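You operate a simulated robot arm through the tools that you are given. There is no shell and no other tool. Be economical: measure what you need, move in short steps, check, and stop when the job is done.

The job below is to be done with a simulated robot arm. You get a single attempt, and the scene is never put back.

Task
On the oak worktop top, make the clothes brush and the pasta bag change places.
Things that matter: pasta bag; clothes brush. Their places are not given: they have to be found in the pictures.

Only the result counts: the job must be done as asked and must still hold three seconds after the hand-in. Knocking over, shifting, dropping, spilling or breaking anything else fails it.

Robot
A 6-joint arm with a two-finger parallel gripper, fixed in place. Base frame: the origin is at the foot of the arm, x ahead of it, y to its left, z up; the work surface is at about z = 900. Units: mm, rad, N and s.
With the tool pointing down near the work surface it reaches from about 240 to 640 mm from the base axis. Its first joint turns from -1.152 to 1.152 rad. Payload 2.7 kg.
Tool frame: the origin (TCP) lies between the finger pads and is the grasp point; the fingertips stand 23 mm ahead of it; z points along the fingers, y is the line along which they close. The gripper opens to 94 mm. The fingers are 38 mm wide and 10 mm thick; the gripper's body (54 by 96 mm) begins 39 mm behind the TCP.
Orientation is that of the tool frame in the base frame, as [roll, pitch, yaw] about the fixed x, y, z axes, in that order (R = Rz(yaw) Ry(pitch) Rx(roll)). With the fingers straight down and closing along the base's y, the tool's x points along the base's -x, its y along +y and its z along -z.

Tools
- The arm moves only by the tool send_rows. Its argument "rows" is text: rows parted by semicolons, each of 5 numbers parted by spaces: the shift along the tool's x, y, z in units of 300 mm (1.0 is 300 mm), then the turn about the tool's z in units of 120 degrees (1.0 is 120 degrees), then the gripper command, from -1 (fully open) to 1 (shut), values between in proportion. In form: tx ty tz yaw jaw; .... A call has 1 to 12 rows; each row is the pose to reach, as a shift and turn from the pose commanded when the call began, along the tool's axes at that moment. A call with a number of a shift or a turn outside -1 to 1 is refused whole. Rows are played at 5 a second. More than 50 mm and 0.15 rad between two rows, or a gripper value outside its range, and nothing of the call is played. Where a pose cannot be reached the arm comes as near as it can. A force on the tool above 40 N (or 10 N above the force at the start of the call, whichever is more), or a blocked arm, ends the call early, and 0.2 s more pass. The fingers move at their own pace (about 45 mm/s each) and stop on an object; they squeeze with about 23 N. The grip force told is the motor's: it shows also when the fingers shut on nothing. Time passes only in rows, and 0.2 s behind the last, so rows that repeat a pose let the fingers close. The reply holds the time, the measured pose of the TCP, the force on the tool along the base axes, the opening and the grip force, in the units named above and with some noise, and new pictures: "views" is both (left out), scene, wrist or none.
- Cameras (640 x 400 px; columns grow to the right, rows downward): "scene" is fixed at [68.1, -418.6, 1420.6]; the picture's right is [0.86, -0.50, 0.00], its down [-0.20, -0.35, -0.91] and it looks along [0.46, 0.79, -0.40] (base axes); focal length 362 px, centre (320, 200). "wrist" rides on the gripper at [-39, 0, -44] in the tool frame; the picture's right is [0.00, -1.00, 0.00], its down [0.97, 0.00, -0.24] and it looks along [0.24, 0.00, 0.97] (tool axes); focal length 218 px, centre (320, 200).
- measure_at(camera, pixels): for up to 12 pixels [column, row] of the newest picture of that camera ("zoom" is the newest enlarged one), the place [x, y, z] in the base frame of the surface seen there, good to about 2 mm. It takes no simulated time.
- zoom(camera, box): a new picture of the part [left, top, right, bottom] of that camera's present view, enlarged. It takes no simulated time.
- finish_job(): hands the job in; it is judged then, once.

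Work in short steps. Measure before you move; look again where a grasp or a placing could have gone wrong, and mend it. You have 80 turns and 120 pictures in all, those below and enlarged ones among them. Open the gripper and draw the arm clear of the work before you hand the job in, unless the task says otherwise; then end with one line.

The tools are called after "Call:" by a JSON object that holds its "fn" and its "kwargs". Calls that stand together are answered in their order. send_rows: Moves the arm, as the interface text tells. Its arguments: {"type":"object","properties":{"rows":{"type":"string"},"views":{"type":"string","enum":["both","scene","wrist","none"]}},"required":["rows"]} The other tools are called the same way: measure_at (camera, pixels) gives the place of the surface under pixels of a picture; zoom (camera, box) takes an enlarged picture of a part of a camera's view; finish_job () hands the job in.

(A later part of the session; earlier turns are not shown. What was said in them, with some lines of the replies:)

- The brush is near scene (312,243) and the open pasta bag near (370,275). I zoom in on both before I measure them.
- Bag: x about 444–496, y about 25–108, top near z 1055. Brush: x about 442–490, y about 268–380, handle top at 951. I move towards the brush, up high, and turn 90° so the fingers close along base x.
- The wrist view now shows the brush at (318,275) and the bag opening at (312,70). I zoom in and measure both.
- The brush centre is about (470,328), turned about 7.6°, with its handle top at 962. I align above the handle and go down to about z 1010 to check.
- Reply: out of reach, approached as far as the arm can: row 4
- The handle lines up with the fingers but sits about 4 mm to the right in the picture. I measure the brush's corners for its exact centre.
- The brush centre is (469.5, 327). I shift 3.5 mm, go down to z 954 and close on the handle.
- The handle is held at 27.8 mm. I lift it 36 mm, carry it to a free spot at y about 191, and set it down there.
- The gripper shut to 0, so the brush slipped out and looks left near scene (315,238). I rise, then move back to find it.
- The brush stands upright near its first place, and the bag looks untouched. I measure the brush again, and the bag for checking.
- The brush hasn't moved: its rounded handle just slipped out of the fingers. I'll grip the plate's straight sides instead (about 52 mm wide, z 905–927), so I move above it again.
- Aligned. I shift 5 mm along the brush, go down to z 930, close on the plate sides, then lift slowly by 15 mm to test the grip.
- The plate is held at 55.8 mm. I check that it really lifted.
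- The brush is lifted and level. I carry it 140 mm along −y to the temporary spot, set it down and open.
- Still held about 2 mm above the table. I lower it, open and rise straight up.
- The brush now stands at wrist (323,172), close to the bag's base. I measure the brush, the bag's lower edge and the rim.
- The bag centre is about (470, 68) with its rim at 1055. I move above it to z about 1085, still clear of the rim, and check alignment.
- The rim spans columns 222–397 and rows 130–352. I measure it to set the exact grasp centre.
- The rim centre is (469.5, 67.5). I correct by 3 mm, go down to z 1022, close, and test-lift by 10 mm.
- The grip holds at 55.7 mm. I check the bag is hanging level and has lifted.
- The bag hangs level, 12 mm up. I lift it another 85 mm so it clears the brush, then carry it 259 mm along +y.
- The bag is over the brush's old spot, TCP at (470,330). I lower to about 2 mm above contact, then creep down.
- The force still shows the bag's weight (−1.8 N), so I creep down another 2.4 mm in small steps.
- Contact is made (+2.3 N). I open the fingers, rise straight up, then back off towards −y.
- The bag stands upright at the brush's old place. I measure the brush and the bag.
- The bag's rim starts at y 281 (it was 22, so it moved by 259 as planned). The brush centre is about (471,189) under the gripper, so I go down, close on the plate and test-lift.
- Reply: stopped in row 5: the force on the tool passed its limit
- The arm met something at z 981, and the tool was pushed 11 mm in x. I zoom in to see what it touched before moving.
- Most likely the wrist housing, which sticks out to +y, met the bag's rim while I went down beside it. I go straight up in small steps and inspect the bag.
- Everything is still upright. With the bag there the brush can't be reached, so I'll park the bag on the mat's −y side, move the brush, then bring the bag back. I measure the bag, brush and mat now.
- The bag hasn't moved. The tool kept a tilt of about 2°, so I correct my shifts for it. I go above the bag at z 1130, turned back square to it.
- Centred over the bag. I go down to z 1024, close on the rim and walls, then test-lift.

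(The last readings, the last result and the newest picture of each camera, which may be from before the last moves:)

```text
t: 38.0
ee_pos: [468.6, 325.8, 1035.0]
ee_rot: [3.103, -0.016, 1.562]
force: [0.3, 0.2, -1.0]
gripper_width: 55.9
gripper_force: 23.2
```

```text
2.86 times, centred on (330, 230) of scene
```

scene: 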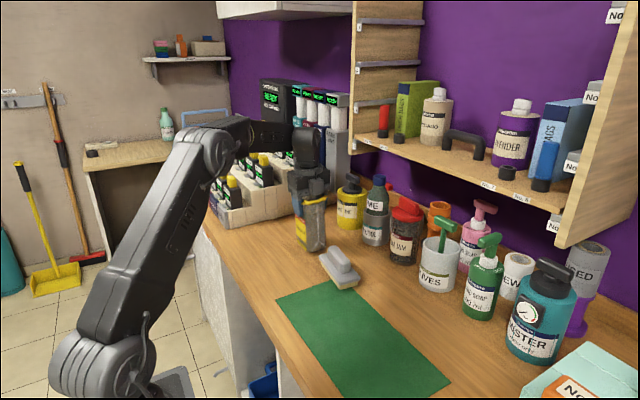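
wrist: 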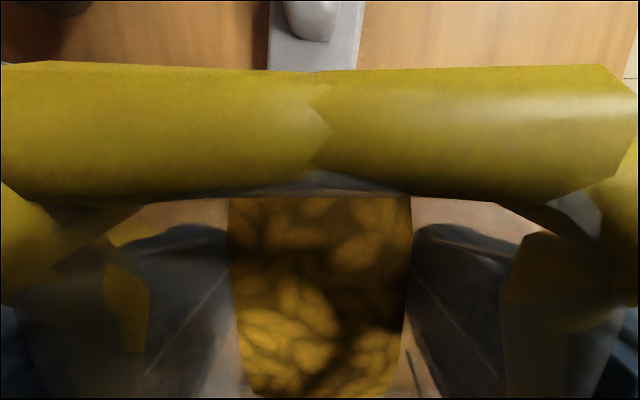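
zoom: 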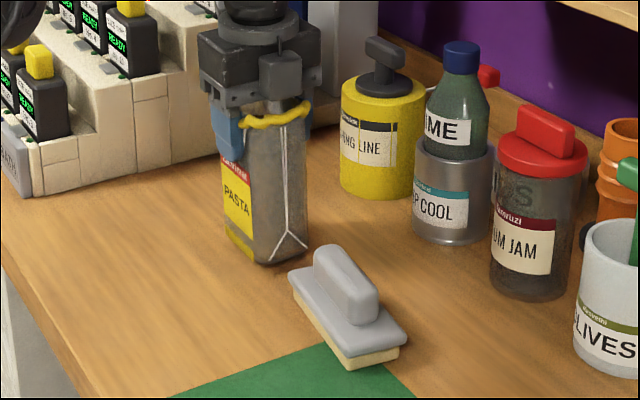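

The bag has lifted. I raise it 80 mm and carry it 290 mm along −y, over the brush.

Call:
{"fn": "send_rows", "kwargs": {"rows": "0.002 0.003 -0.09 0 1; 0.003 0.007 -0.18 0 1; 0.005 0.01 -0.267 0 1; -0.1 0.011 -0.269 0 1; -0.22 0.012 -0.271 0 1; -0.34 0.013 -0.273 0 1; -0.46 0.014 -0.275 0 1; -0.6 0.015 -0.277 0 1; -0.74 0.017 -0.279 0 1; -0.86 0.018 -0.281 0 1; -0.962 0.019 -0.283 0 1; -0.962 0.019 -0.283 0 1", "views": "scene"}}

```text
t: 40.6
ee_pos: [472.4, 36.7, 1118.0]
ee_rot: [3.102, -0.018, 1.56]
force: [0.1, -0.3, -1.7]
gripper_width: 56.0
gripper_force: 23.2
```

scene: 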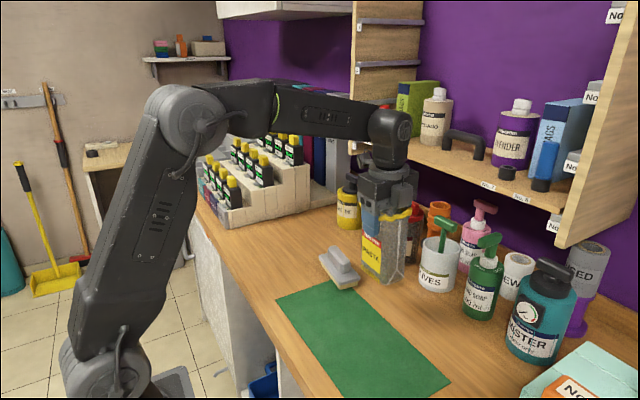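

Next I set it down around y −70; first I check the neighbours there: the green soap, the teal mister and the mint box.

Call:
{"fn": "measure_at", "kwargs": {"camera": "scene", "pixels": [[470, 290], [478, 240], [500, 310], [515, 320], [530, 280], [480, 318], [445, 340], [540, 380], [500, 385]]}}

```text
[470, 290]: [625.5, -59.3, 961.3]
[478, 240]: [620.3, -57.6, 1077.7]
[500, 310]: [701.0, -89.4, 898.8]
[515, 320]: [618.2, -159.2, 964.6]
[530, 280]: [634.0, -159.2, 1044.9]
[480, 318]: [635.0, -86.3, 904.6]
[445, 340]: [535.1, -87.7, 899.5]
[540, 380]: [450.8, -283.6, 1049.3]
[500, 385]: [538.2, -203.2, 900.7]
```

The spot (460,−75) is clear by at least 90 mm on each side. I carry the bag there and lower it to just above contact.

Call:
{"fn": "send_rows", "kwargs": {"rows": "-0.12 -0.012 -0.003 0 1; -0.25 -0.024 -0.006 0 1; -0.374 -0.036 -0.008 0 1; -0.375 -0.039 0.08 0 1; -0.376 -0.042 0.17 0 1; -0.378 -0.046 0.25 0 1; -0.379 -0.048 0.285 0 1; -0.379 -0.048 0.292 0 1; -0.379 -0.048 0.292 0 1"}}

Call:
{"fn": "zoom", "kwargs": {"camera": "scene", "box": [350, 220, 510, 370]}}

```text
t: 42.6
ee_pos: [459.5, -76.0, 1024.6]
ee_rot: [3.103, -0.018, 1.563]
force: [0.3, -0.1, -2.2]
gripper_width: 55.7
gripper_force: 23.3
```

scene: 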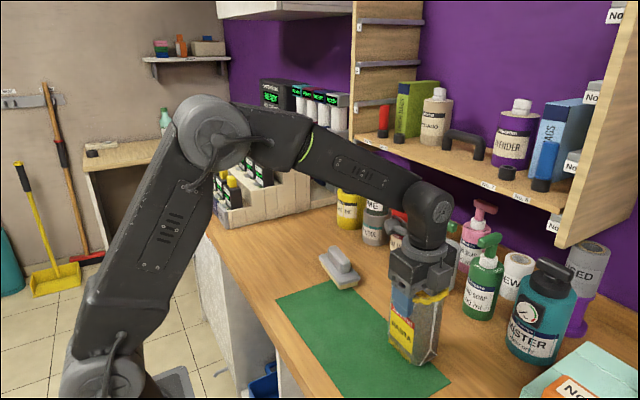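
wrist: 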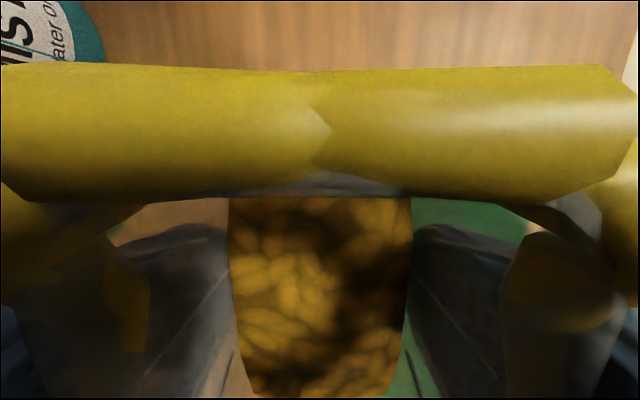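

```text
2.67 times, centred on (430, 295) of scene
```

zoom: 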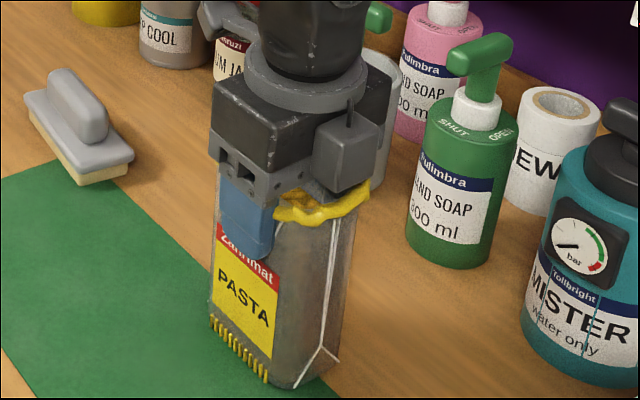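

Still hanging (−2.2 N). I creep down.

Call:
{"fn": "send_rows", "kwargs": {"rows": "0 0 0.003 0 1; 0 0 0.005 0 1; 0 0 0.005 0 1", "views": "none"}}

```text
t: 43.4
ee_pos: [459.3, -75.0, 1024.4]
ee_rot: [3.104, -0.016, 1.561]
force: [0.3, 0.4, -1.6]
gripper_width: 55.6
gripper_force: 23.3
```

Call:
{"fn": "send_rows", "kwargs": {"rows": "0 0 0.003 0 1; 0 0 0.006 0 1; 0 0 0.006 0 1", "views": "none"}}

```text
t: 44.2
ee_pos: [459.6, -74.3, 1022.9]
ee_rot: [3.103, -0.017, 1.562]
force: [-1.4, -2.0, 12.3]
gripper_width: 55.8
gripper_force: 23.3
```

Firm contact (+12 N). I open and rise straight up.

Call:
{"fn": "send_rows", "kwargs": {"rows": "0 0 0 0 0.2; 0 0 0 0 -0.5; 0 0 0 0 -1; 0 0 0 0 -1; 0.002 0.003 -0.08 0 -1; 0.003 0.006 -0.17 0 -1; 0.005 0.01 -0.28 0 -1; 0.008 0.015 -0.4 0 -1; 0.008 0.016 -0.433 0 -1; 0.008 0.016 -0.433 0 -1"}}

```text
t: 46.4
ee_pos: [457.8, -73.4, 1153.0]
ee_rot: [3.103, -0.019, 1.562]
force: [0.4, 0.6, -0.4]
gripper_width: 94.3
gripper_force: 0.1
```

scene: 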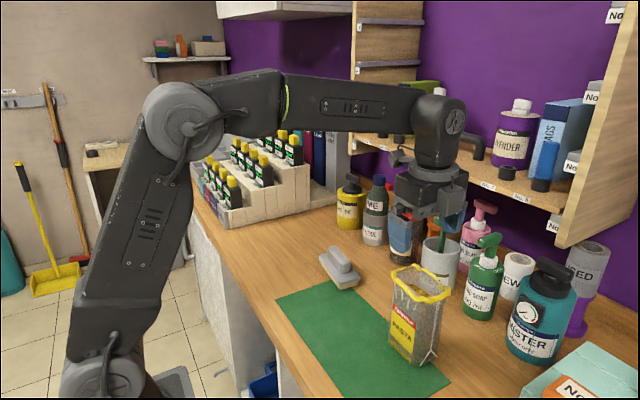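
wrist: 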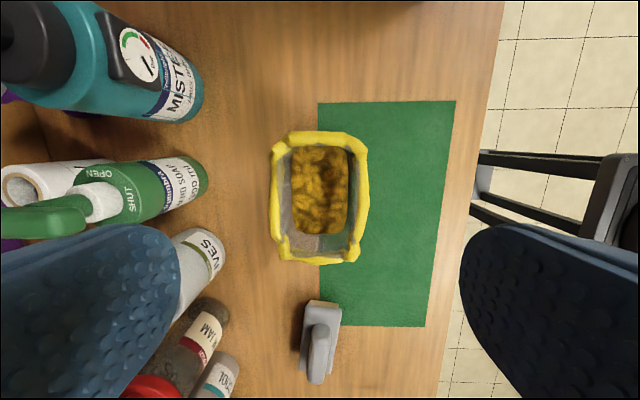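

The bag stands upright on the mat. I move to above the brush at (471,189) and go down to z about 1000.

Call:
{"fn": "send_rows", "kwargs": {"rows": "0.12 0.005 0.002 0.01 -1; 0.25 0.01 0.004 0.02 -1; 0.38 0.015 0.007 0.03 -1; 0.51 0.02 0.01 0.04 -1; 0.64 0.025 0.012 0.05 -1; 0.77 0.03 0.015 0.063 -1; 0.877 0.035 0.017 0.063 -1; 0.875 0.03 0.13 0.063 -1; 0.872 0.025 0.26 0.063 -1; 0.87 0.02 0.39 0.063 -1; 0.868 0.015 0.517 0.063 -1; 0.868 0.015 0.517 0.063 -1", "views": "wrist"}}

```text
t: 49.0
ee_pos: [473.2, 188.1, 1000.2]
ee_rot: [3.107, -0.023, 1.431]
force: [0.0, 0.2, 0.8]
gripper_width: 93.8
gripper_force: 0.1
```

wrist: 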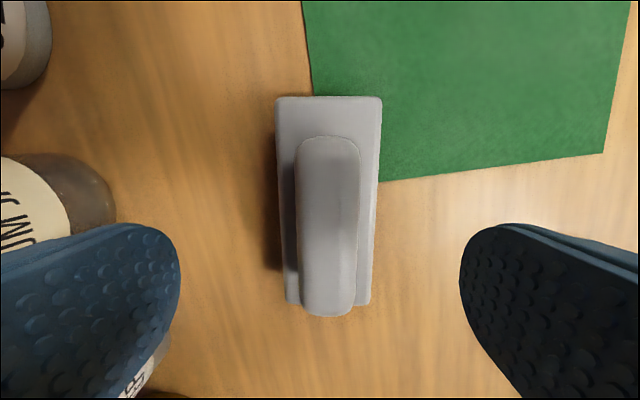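

Aligned within 3 mm. I correct that, go down to z 931, close on the plate and test-lift.

Call:
{"fn": "send_rows", "kwargs": {"rows": "-0.001 -0.006 0.08 0 -1; -0.002 -0.012 0.16 0 -1; -0.003 -0.017 0.23 0 -1; -0.003 -0.017 0.23 0 -1; -0.003 -0.017 0.23 0 1; -0.003 -0.017 0.23 0 1; -0.003 -0.017 0.23 0 1; -0.003 -0.017 0.23 0 1; -0.003 -0.017 0.23 0 1; -0.002 -0.015 0.19 0 1; -0.001 -0.013 0.15 0 1; -0.001 -0.013 0.15 0 1"}}

Call:
{"fn": "zoom", "kwargs": {"camera": "scene", "box": [290, 190, 450, 320]}}

```text
t: 51.6
ee_pos: [468.1, 191.1, 957.4]
ee_rot: [3.105, -0.023, 1.429]
force: [0.4, -0.3, -1.1]
gripper_width: 55.6
gripper_force: 23.1
```

scene: 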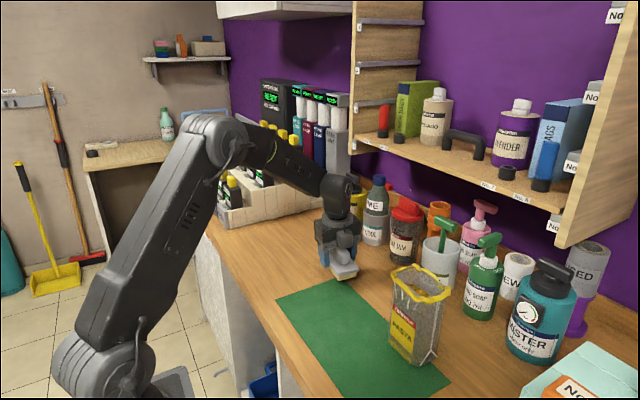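
wrist: 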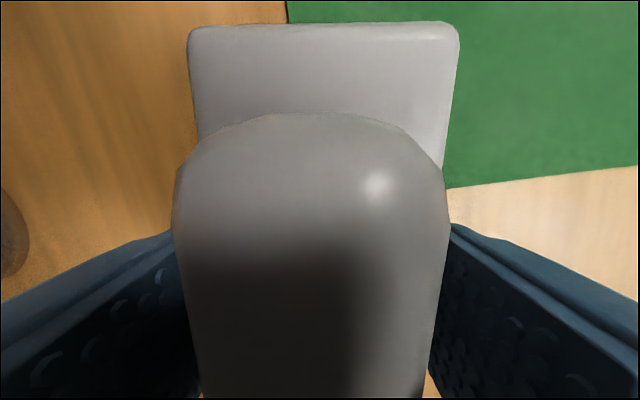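

```text
3.08 times, centred on (370, 255) of scene
```

zoom: 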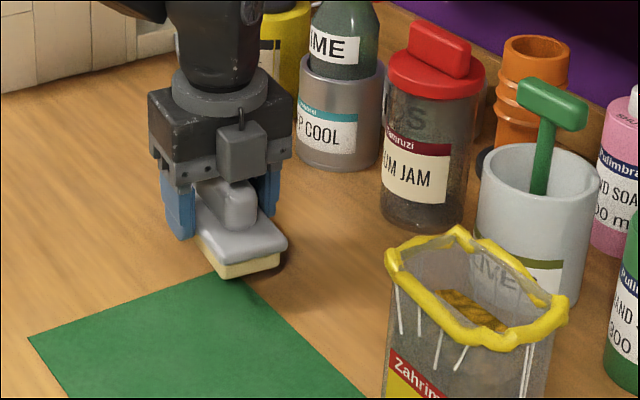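

The brush is held. I carry it 121 mm along −y to the bag's original centre and lower it to just above contact.

Call:
{"fn": "send_rows", "kwargs": {"rows": "-0.1 0.014 -0.002 0 1; -0.2 0.029 -0.004 0 1; -0.3 0.043 -0.005 0 1; -0.399 0.058 -0.007 0 1; -0.399 0.058 -0.007 0 1; -0.4 0.057 0.03 0 1; -0.401 0.056 0.06 0 1; -0.401 0.055 0.074 0 1; -0.401 0.055 0.074 0 1"}}

```text
t: 53.6
ee_pos: [468.0, 67.9, 931.9]
ee_rot: [3.108, -0.021, 1.43]
force: [-1.2, -0.1, -0.3]
gripper_width: 55.9
gripper_force: 23.2
```

scene: 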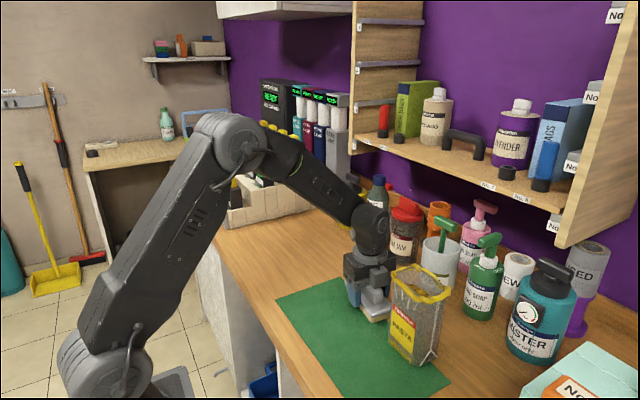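
wrist: 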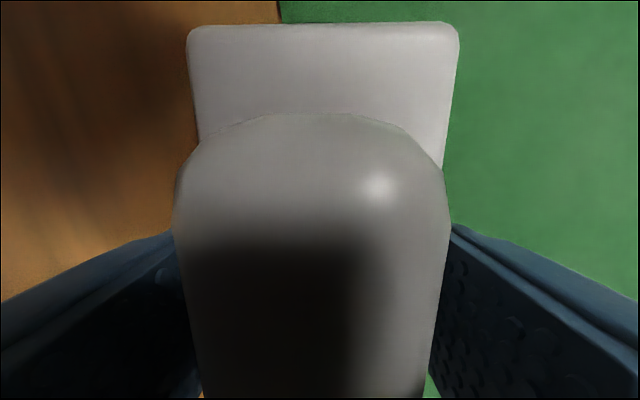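

Near contact with the mat; I creep 1 mm lower, open, and rise straight up.

Call:
{"fn": "send_rows", "kwargs": {"rows": "0 0 0.004 0 1; 0 0 0.004 0 0.2; 0 0 0.004 0 -0.5; 0 0 0.004 0 -1; 0 0 0.004 0 -1; 0.001 0.003 -0.08 0 -1; 0.003 0.007 -0.2 0 -1; 0.006 0.012 -0.35 0 -1; 0.01 0.017 -0.5 0 -1; 0.014 0.022 -0.65 0 -1; 0.016 0.024 -0.72 0 -1; 0.016 0.024 -0.72 0 -1"}}

```text
t: 56.2
ee_pos: [469.9, 70.1, 1151.4]
ee_rot: [3.106, -0.022, 1.43]
force: [-0.4, -0.1, -0.1]
gripper_width: 94.2
gripper_force: 0.0
```

scene: 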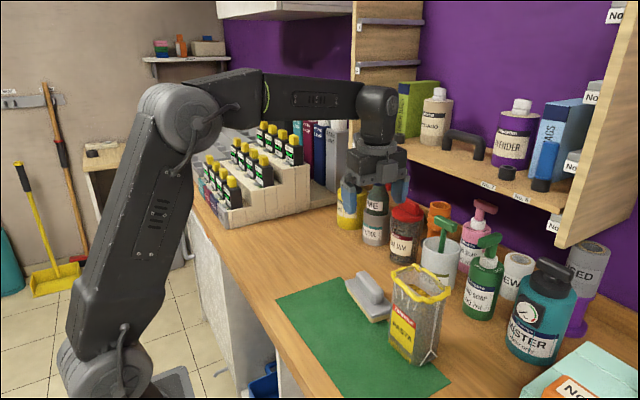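
wrist: 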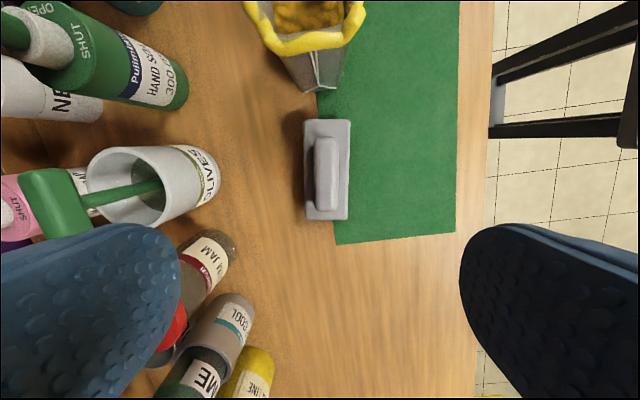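

The brush rests where the bag was. I measure it, and move over the bag at (459.5,−74), z about 1100.

Call:
{"fn": "measure_at", "kwargs": {"camera": "wrist", "pixels": [[306, 122], [349, 122], [305, 216], [347, 218], [326, 145], [327, 190]]}}

Call:
{"fn": "send_rows", "kwargs": {"rows": "-0.12 0.011 -0.003 -0.016 -1; -0.24 0.02 -0.005 -0.032 -1; -0.36 0.027 -0.008 -0.047 -1; -0.48 0.033 -0.01 -0.063 -1; -0.482 0.03 0.08 -0.063 -1; -0.484 0.027 0.16 -0.063 -1; -0.484 0.027 0.16 -0.063 -1", "views": "wrist"}}

```text
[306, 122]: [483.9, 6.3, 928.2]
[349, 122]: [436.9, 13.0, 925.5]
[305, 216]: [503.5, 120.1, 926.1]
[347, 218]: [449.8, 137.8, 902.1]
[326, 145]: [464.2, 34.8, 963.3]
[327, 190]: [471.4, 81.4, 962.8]
```

```text
t: 57.8
ee_pos: [457.1, -74.5, 1097.6]
ee_rot: [3.103, -0.015, 1.561]
force: [0.6, -0.7, 0.5]
gripper_width: 94.0
gripper_force: 0.0
```

wrist: 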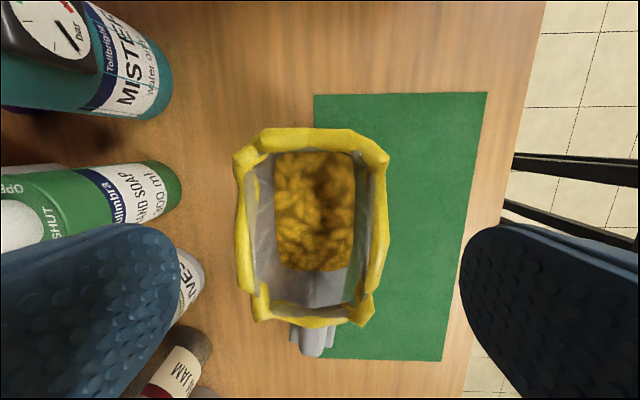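

The brush centre is about (469,67), as wanted. I measure the bag's rim for the grasp.

Call:
{"fn": "measure_at", "kwargs": {"camera": "wrist", "pixels": [[239, 225], [386, 225], [240, 170], [385, 165], [315, 134], [315, 322]]}}

```text
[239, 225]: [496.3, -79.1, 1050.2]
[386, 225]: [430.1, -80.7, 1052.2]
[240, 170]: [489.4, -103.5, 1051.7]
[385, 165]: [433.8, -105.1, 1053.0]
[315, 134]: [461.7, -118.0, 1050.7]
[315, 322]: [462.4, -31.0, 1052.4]
```

The rim centre is (462.5,−74.5). I go down to z 1023, close, and test-lift.

Call:
{"fn": "send_rows", "kwargs": {"rows": "-0.001 0.004 0.06 0 -1; -0.002 0.006 0.13 0 -1; -0.003 0.007 0.2 0 -1; -0.004 0.008 0.247 0 -1; -0.004 0.008 0.247 0 -1; -0.004 0.008 0.247 0 1; -0.004 0.008 0.247 0 1; -0.004 0.008 0.247 0 1; -0.004 0.008 0.247 0 1; -0.004 0.008 0.247 0 1; -0.003 0.009 0.214 0 1; -0.003 0.009 0.214 0 1"}}

```text
t: 60.4
ee_pos: [463.1, -76.1, 1032.2]
ee_rot: [3.103, -0.018, 1.562]
force: [0.3, -0.2, -2.0]
gripper_width: 55.8
gripper_force: 23.0
```

scene: 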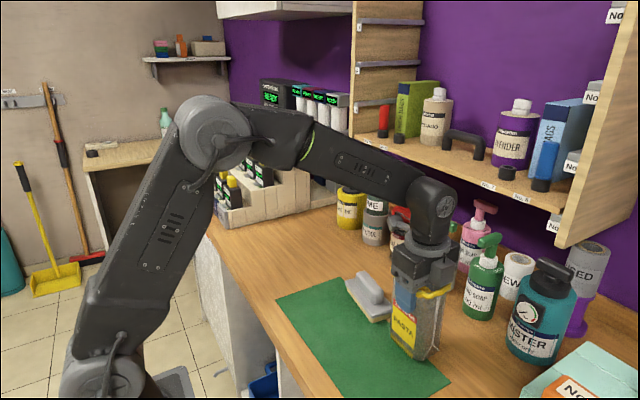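
wrist: 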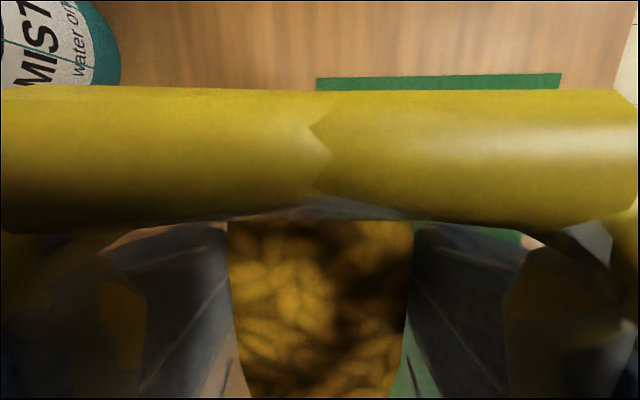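

Held (−2 N of weight). I lift it 80 mm and carry it 290 mm along +y.

Call:
{"fn": "send_rows", "kwargs": {"rows": "0.002 0.003 -0.09 0 1; 0.003 0.007 -0.18 0 1; 0.005 0.01 -0.267 0 1; 0.1 0.01 -0.265 0 1; 0.22 0.01 -0.263 0 1; 0.34 0.01 -0.261 0 1; 0.46 0.01 -0.259 0 1; 0.6 0.01 -0.257 0 1; 0.74 0.011 -0.255 0 1; 0.86 0.011 -0.252 0 1; 0.971 0.011 -0.25 0 1; 0.971 0.011 -0.25 0 1", "views": "scene"}}

```text
t: 63.0
ee_pos: [465.6, 212.1, 1113.0]
ee_rot: [3.104, -0.019, 1.563]
force: [-0.2, -0.8, -1.9]
gripper_width: 55.9
gripper_force: 23.0
```

scene: 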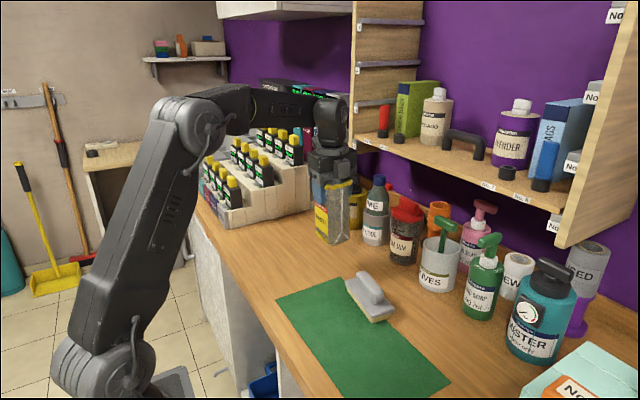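

I carry it the last 114 mm and lower it to just above the table.

Call:
{"fn": "send_rows", "kwargs": {"rows": "0.1 0.004 0.002 0 1; 0.2 0.007 0.004 0 1; 0.3 0.009 0.006 0 1; 0.38 0.011 0.007 0 1; 0.38 0.011 0.007 0 1; 0.379 0.008 0.08 0 1; 0.377 0.005 0.16 0 1; 0.376 0.002 0.24 0 1; 0.375 0 0.285 0 1; 0.375 0 0.296 0 1; 0.375 0 0.296 0 1"}}

```text
t: 65.4
ee_pos: [472.0, 329.0, 1025.9]
ee_rot: [3.103, -0.019, 1.563]
force: [0.0, -0.9, -1.9]
gripper_width: 56.3
gripper_force: 22.3
```

scene: 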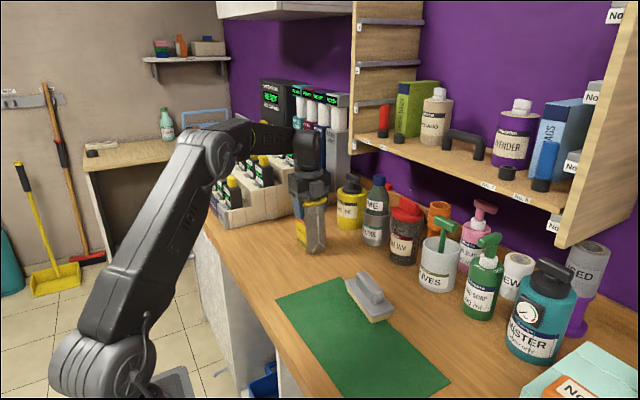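
wrist: 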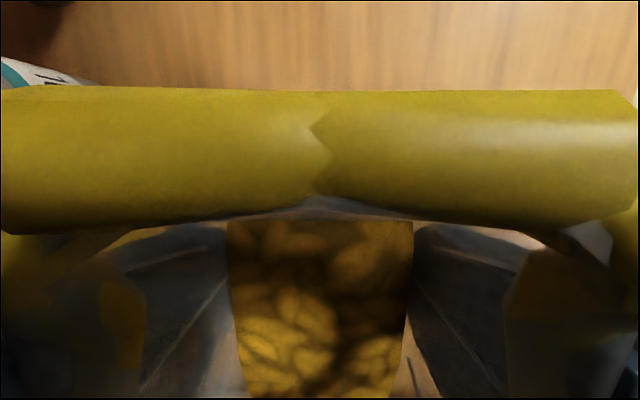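

Still hanging (−1.9 N). I creep down a few millimetres, watching the force.

Call:
{"fn": "send_rows", "kwargs": {"rows": "0 0 0.003 0 1; 0 0 0.006 0 1; 0 0 0.009 0 1; 0 0 0.009 0 1", "views": "none"}}

```text
t: 66.4
ee_pos: [471.1, 328.5, 1024.9]
ee_rot: [3.104, -0.017, 1.563]
force: [0.1, -0.5, -2.0]
gripper_width: 55.7
gripper_force: 23.0
```

Call:
{"fn": "send_rows", "kwargs": {"rows": "0 0 0.003 0 1; 0 0 0.005 0 1; 0 0 0.007 0 1; 0 0 0.007 0 1", "views": "none"}}

```text
t: 67.4
ee_pos: [471.3, 327.8, 1022.1]
ee_rot: [3.103, -0.019, 1.563]
force: [-0.3, 1.0, 0.8]
gripper_width: 56.1
gripper_force: 23.3
```

Contact begins (+0.8 N). I go 0.9 mm further, open and rise straight up, then back away.

Call:
{"fn": "send_rows", "kwargs": {"rows": "0 0 0.003 0 1; 0 0 0.003 0 0.2; 0 0 0.003 0 -0.5; 0 0 0.003 0 -1; 0 0 0.003 0 -1; 0.002 0.003 -0.08 0 -1; 0.003 0.006 -0.17 0 -1; 0.005 0.01 -0.28 0 -1; 0.006 0.013 -0.37 0 -1; -0.15 0.013 -0.37 0 -1; -0.3 0.013 -0.37 0 -1; -0.46 0.013 -0.37 0 -1"}}

Call:
{"fn": "zoom", "kwargs": {"camera": "scene", "box": [260, 160, 460, 340]}}

```text
t: 70.0
ee_pos: [467.9, 187.5, 1132.8]
ee_rot: [3.103, -0.016, 1.563]
force: [0.5, -0.5, -0.7]
gripper_width: 93.8
gripper_force: 0.1
```

scene: 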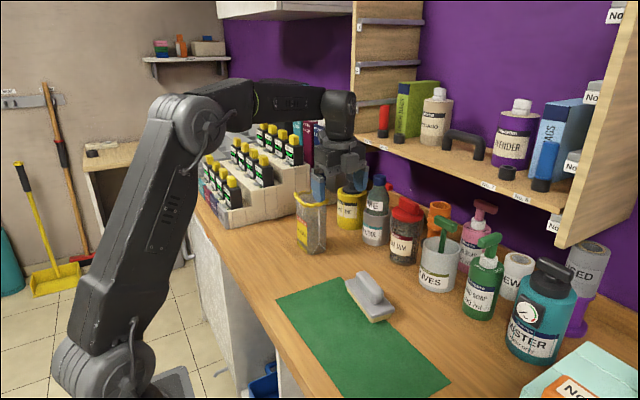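
wrist: 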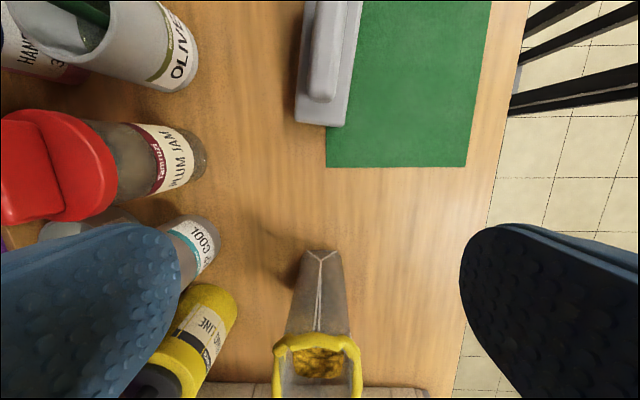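

```text
2.22 times, centred on (360, 250) of scene
```

zoom: 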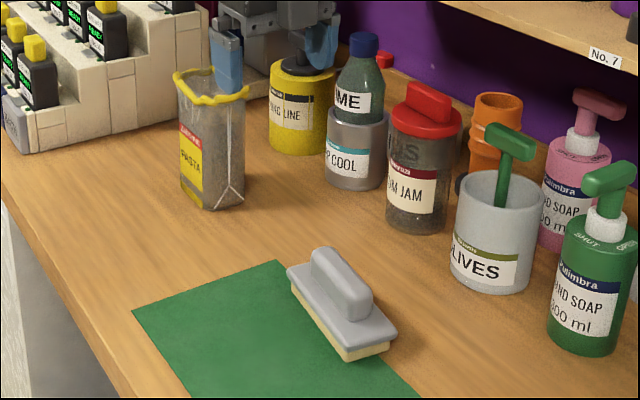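

Both stand upright in each other's places. I check the bag's position and draw the arm clear.

Call:
{"fn": "measure_at", "kwargs": {"camera": "wrist", "pixels": [[278, 352], [358, 352], [315, 339], [318, 253]]}}

Call:
{"fn": "send_rows", "kwargs": {"rows": "-0.12 0 -0.05 0 -1; -0.24 0 -0.1 0 -1; -0.36 0 -0.15 0 -1; -0.48 0 -0.18 0 -1; -0.6 0 -0.18 0 -1; -0.72 0 -0.18 0 -1; -0.72 0 -0.18 0 -1"}}

```text
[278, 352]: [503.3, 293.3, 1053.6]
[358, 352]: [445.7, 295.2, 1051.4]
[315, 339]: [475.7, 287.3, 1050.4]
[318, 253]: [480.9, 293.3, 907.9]
```

```text
t: 71.6
ee_pos: [466.7, -29.2, 1182.0]
ee_rot: [3.103, -0.018, 1.562]
force: [0.0, -0.3, -0.3]
gripper_width: 94.1
gripper_force: 0.1
```

scene: 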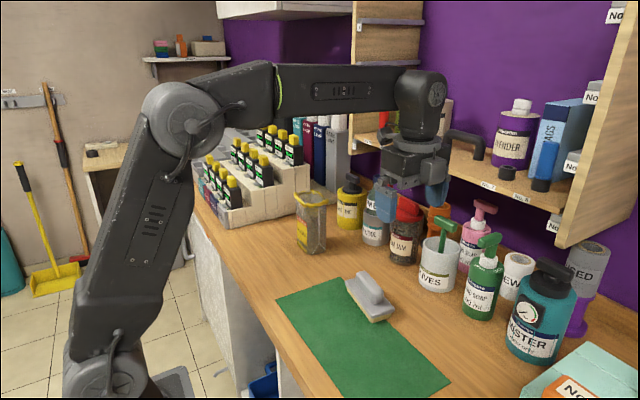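
wrist: 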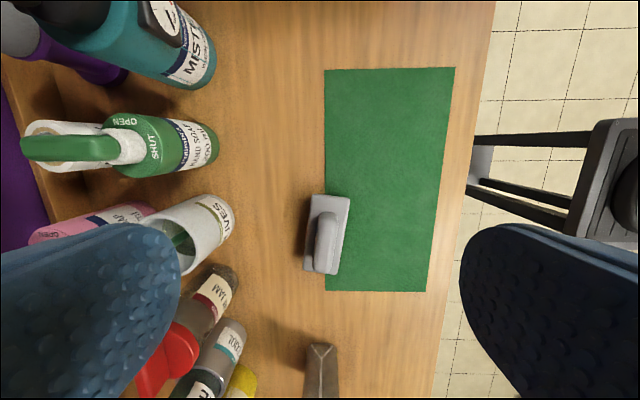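

The bag is within about 7 mm of the brush's old centre, and the brush within about 2 mm of the bag's. Nothing else has shifted and the arm is clear, so I hand in.

Call:
{"fn": "finish_job", "kwargs": {}}

```text
The job is handed in.
```

The clothes brush and the pasta bag have changed places, both standing upright, and the job is handed in; on the way the arm pressed briefly against something, probably the bag's rim, but nothing moved.
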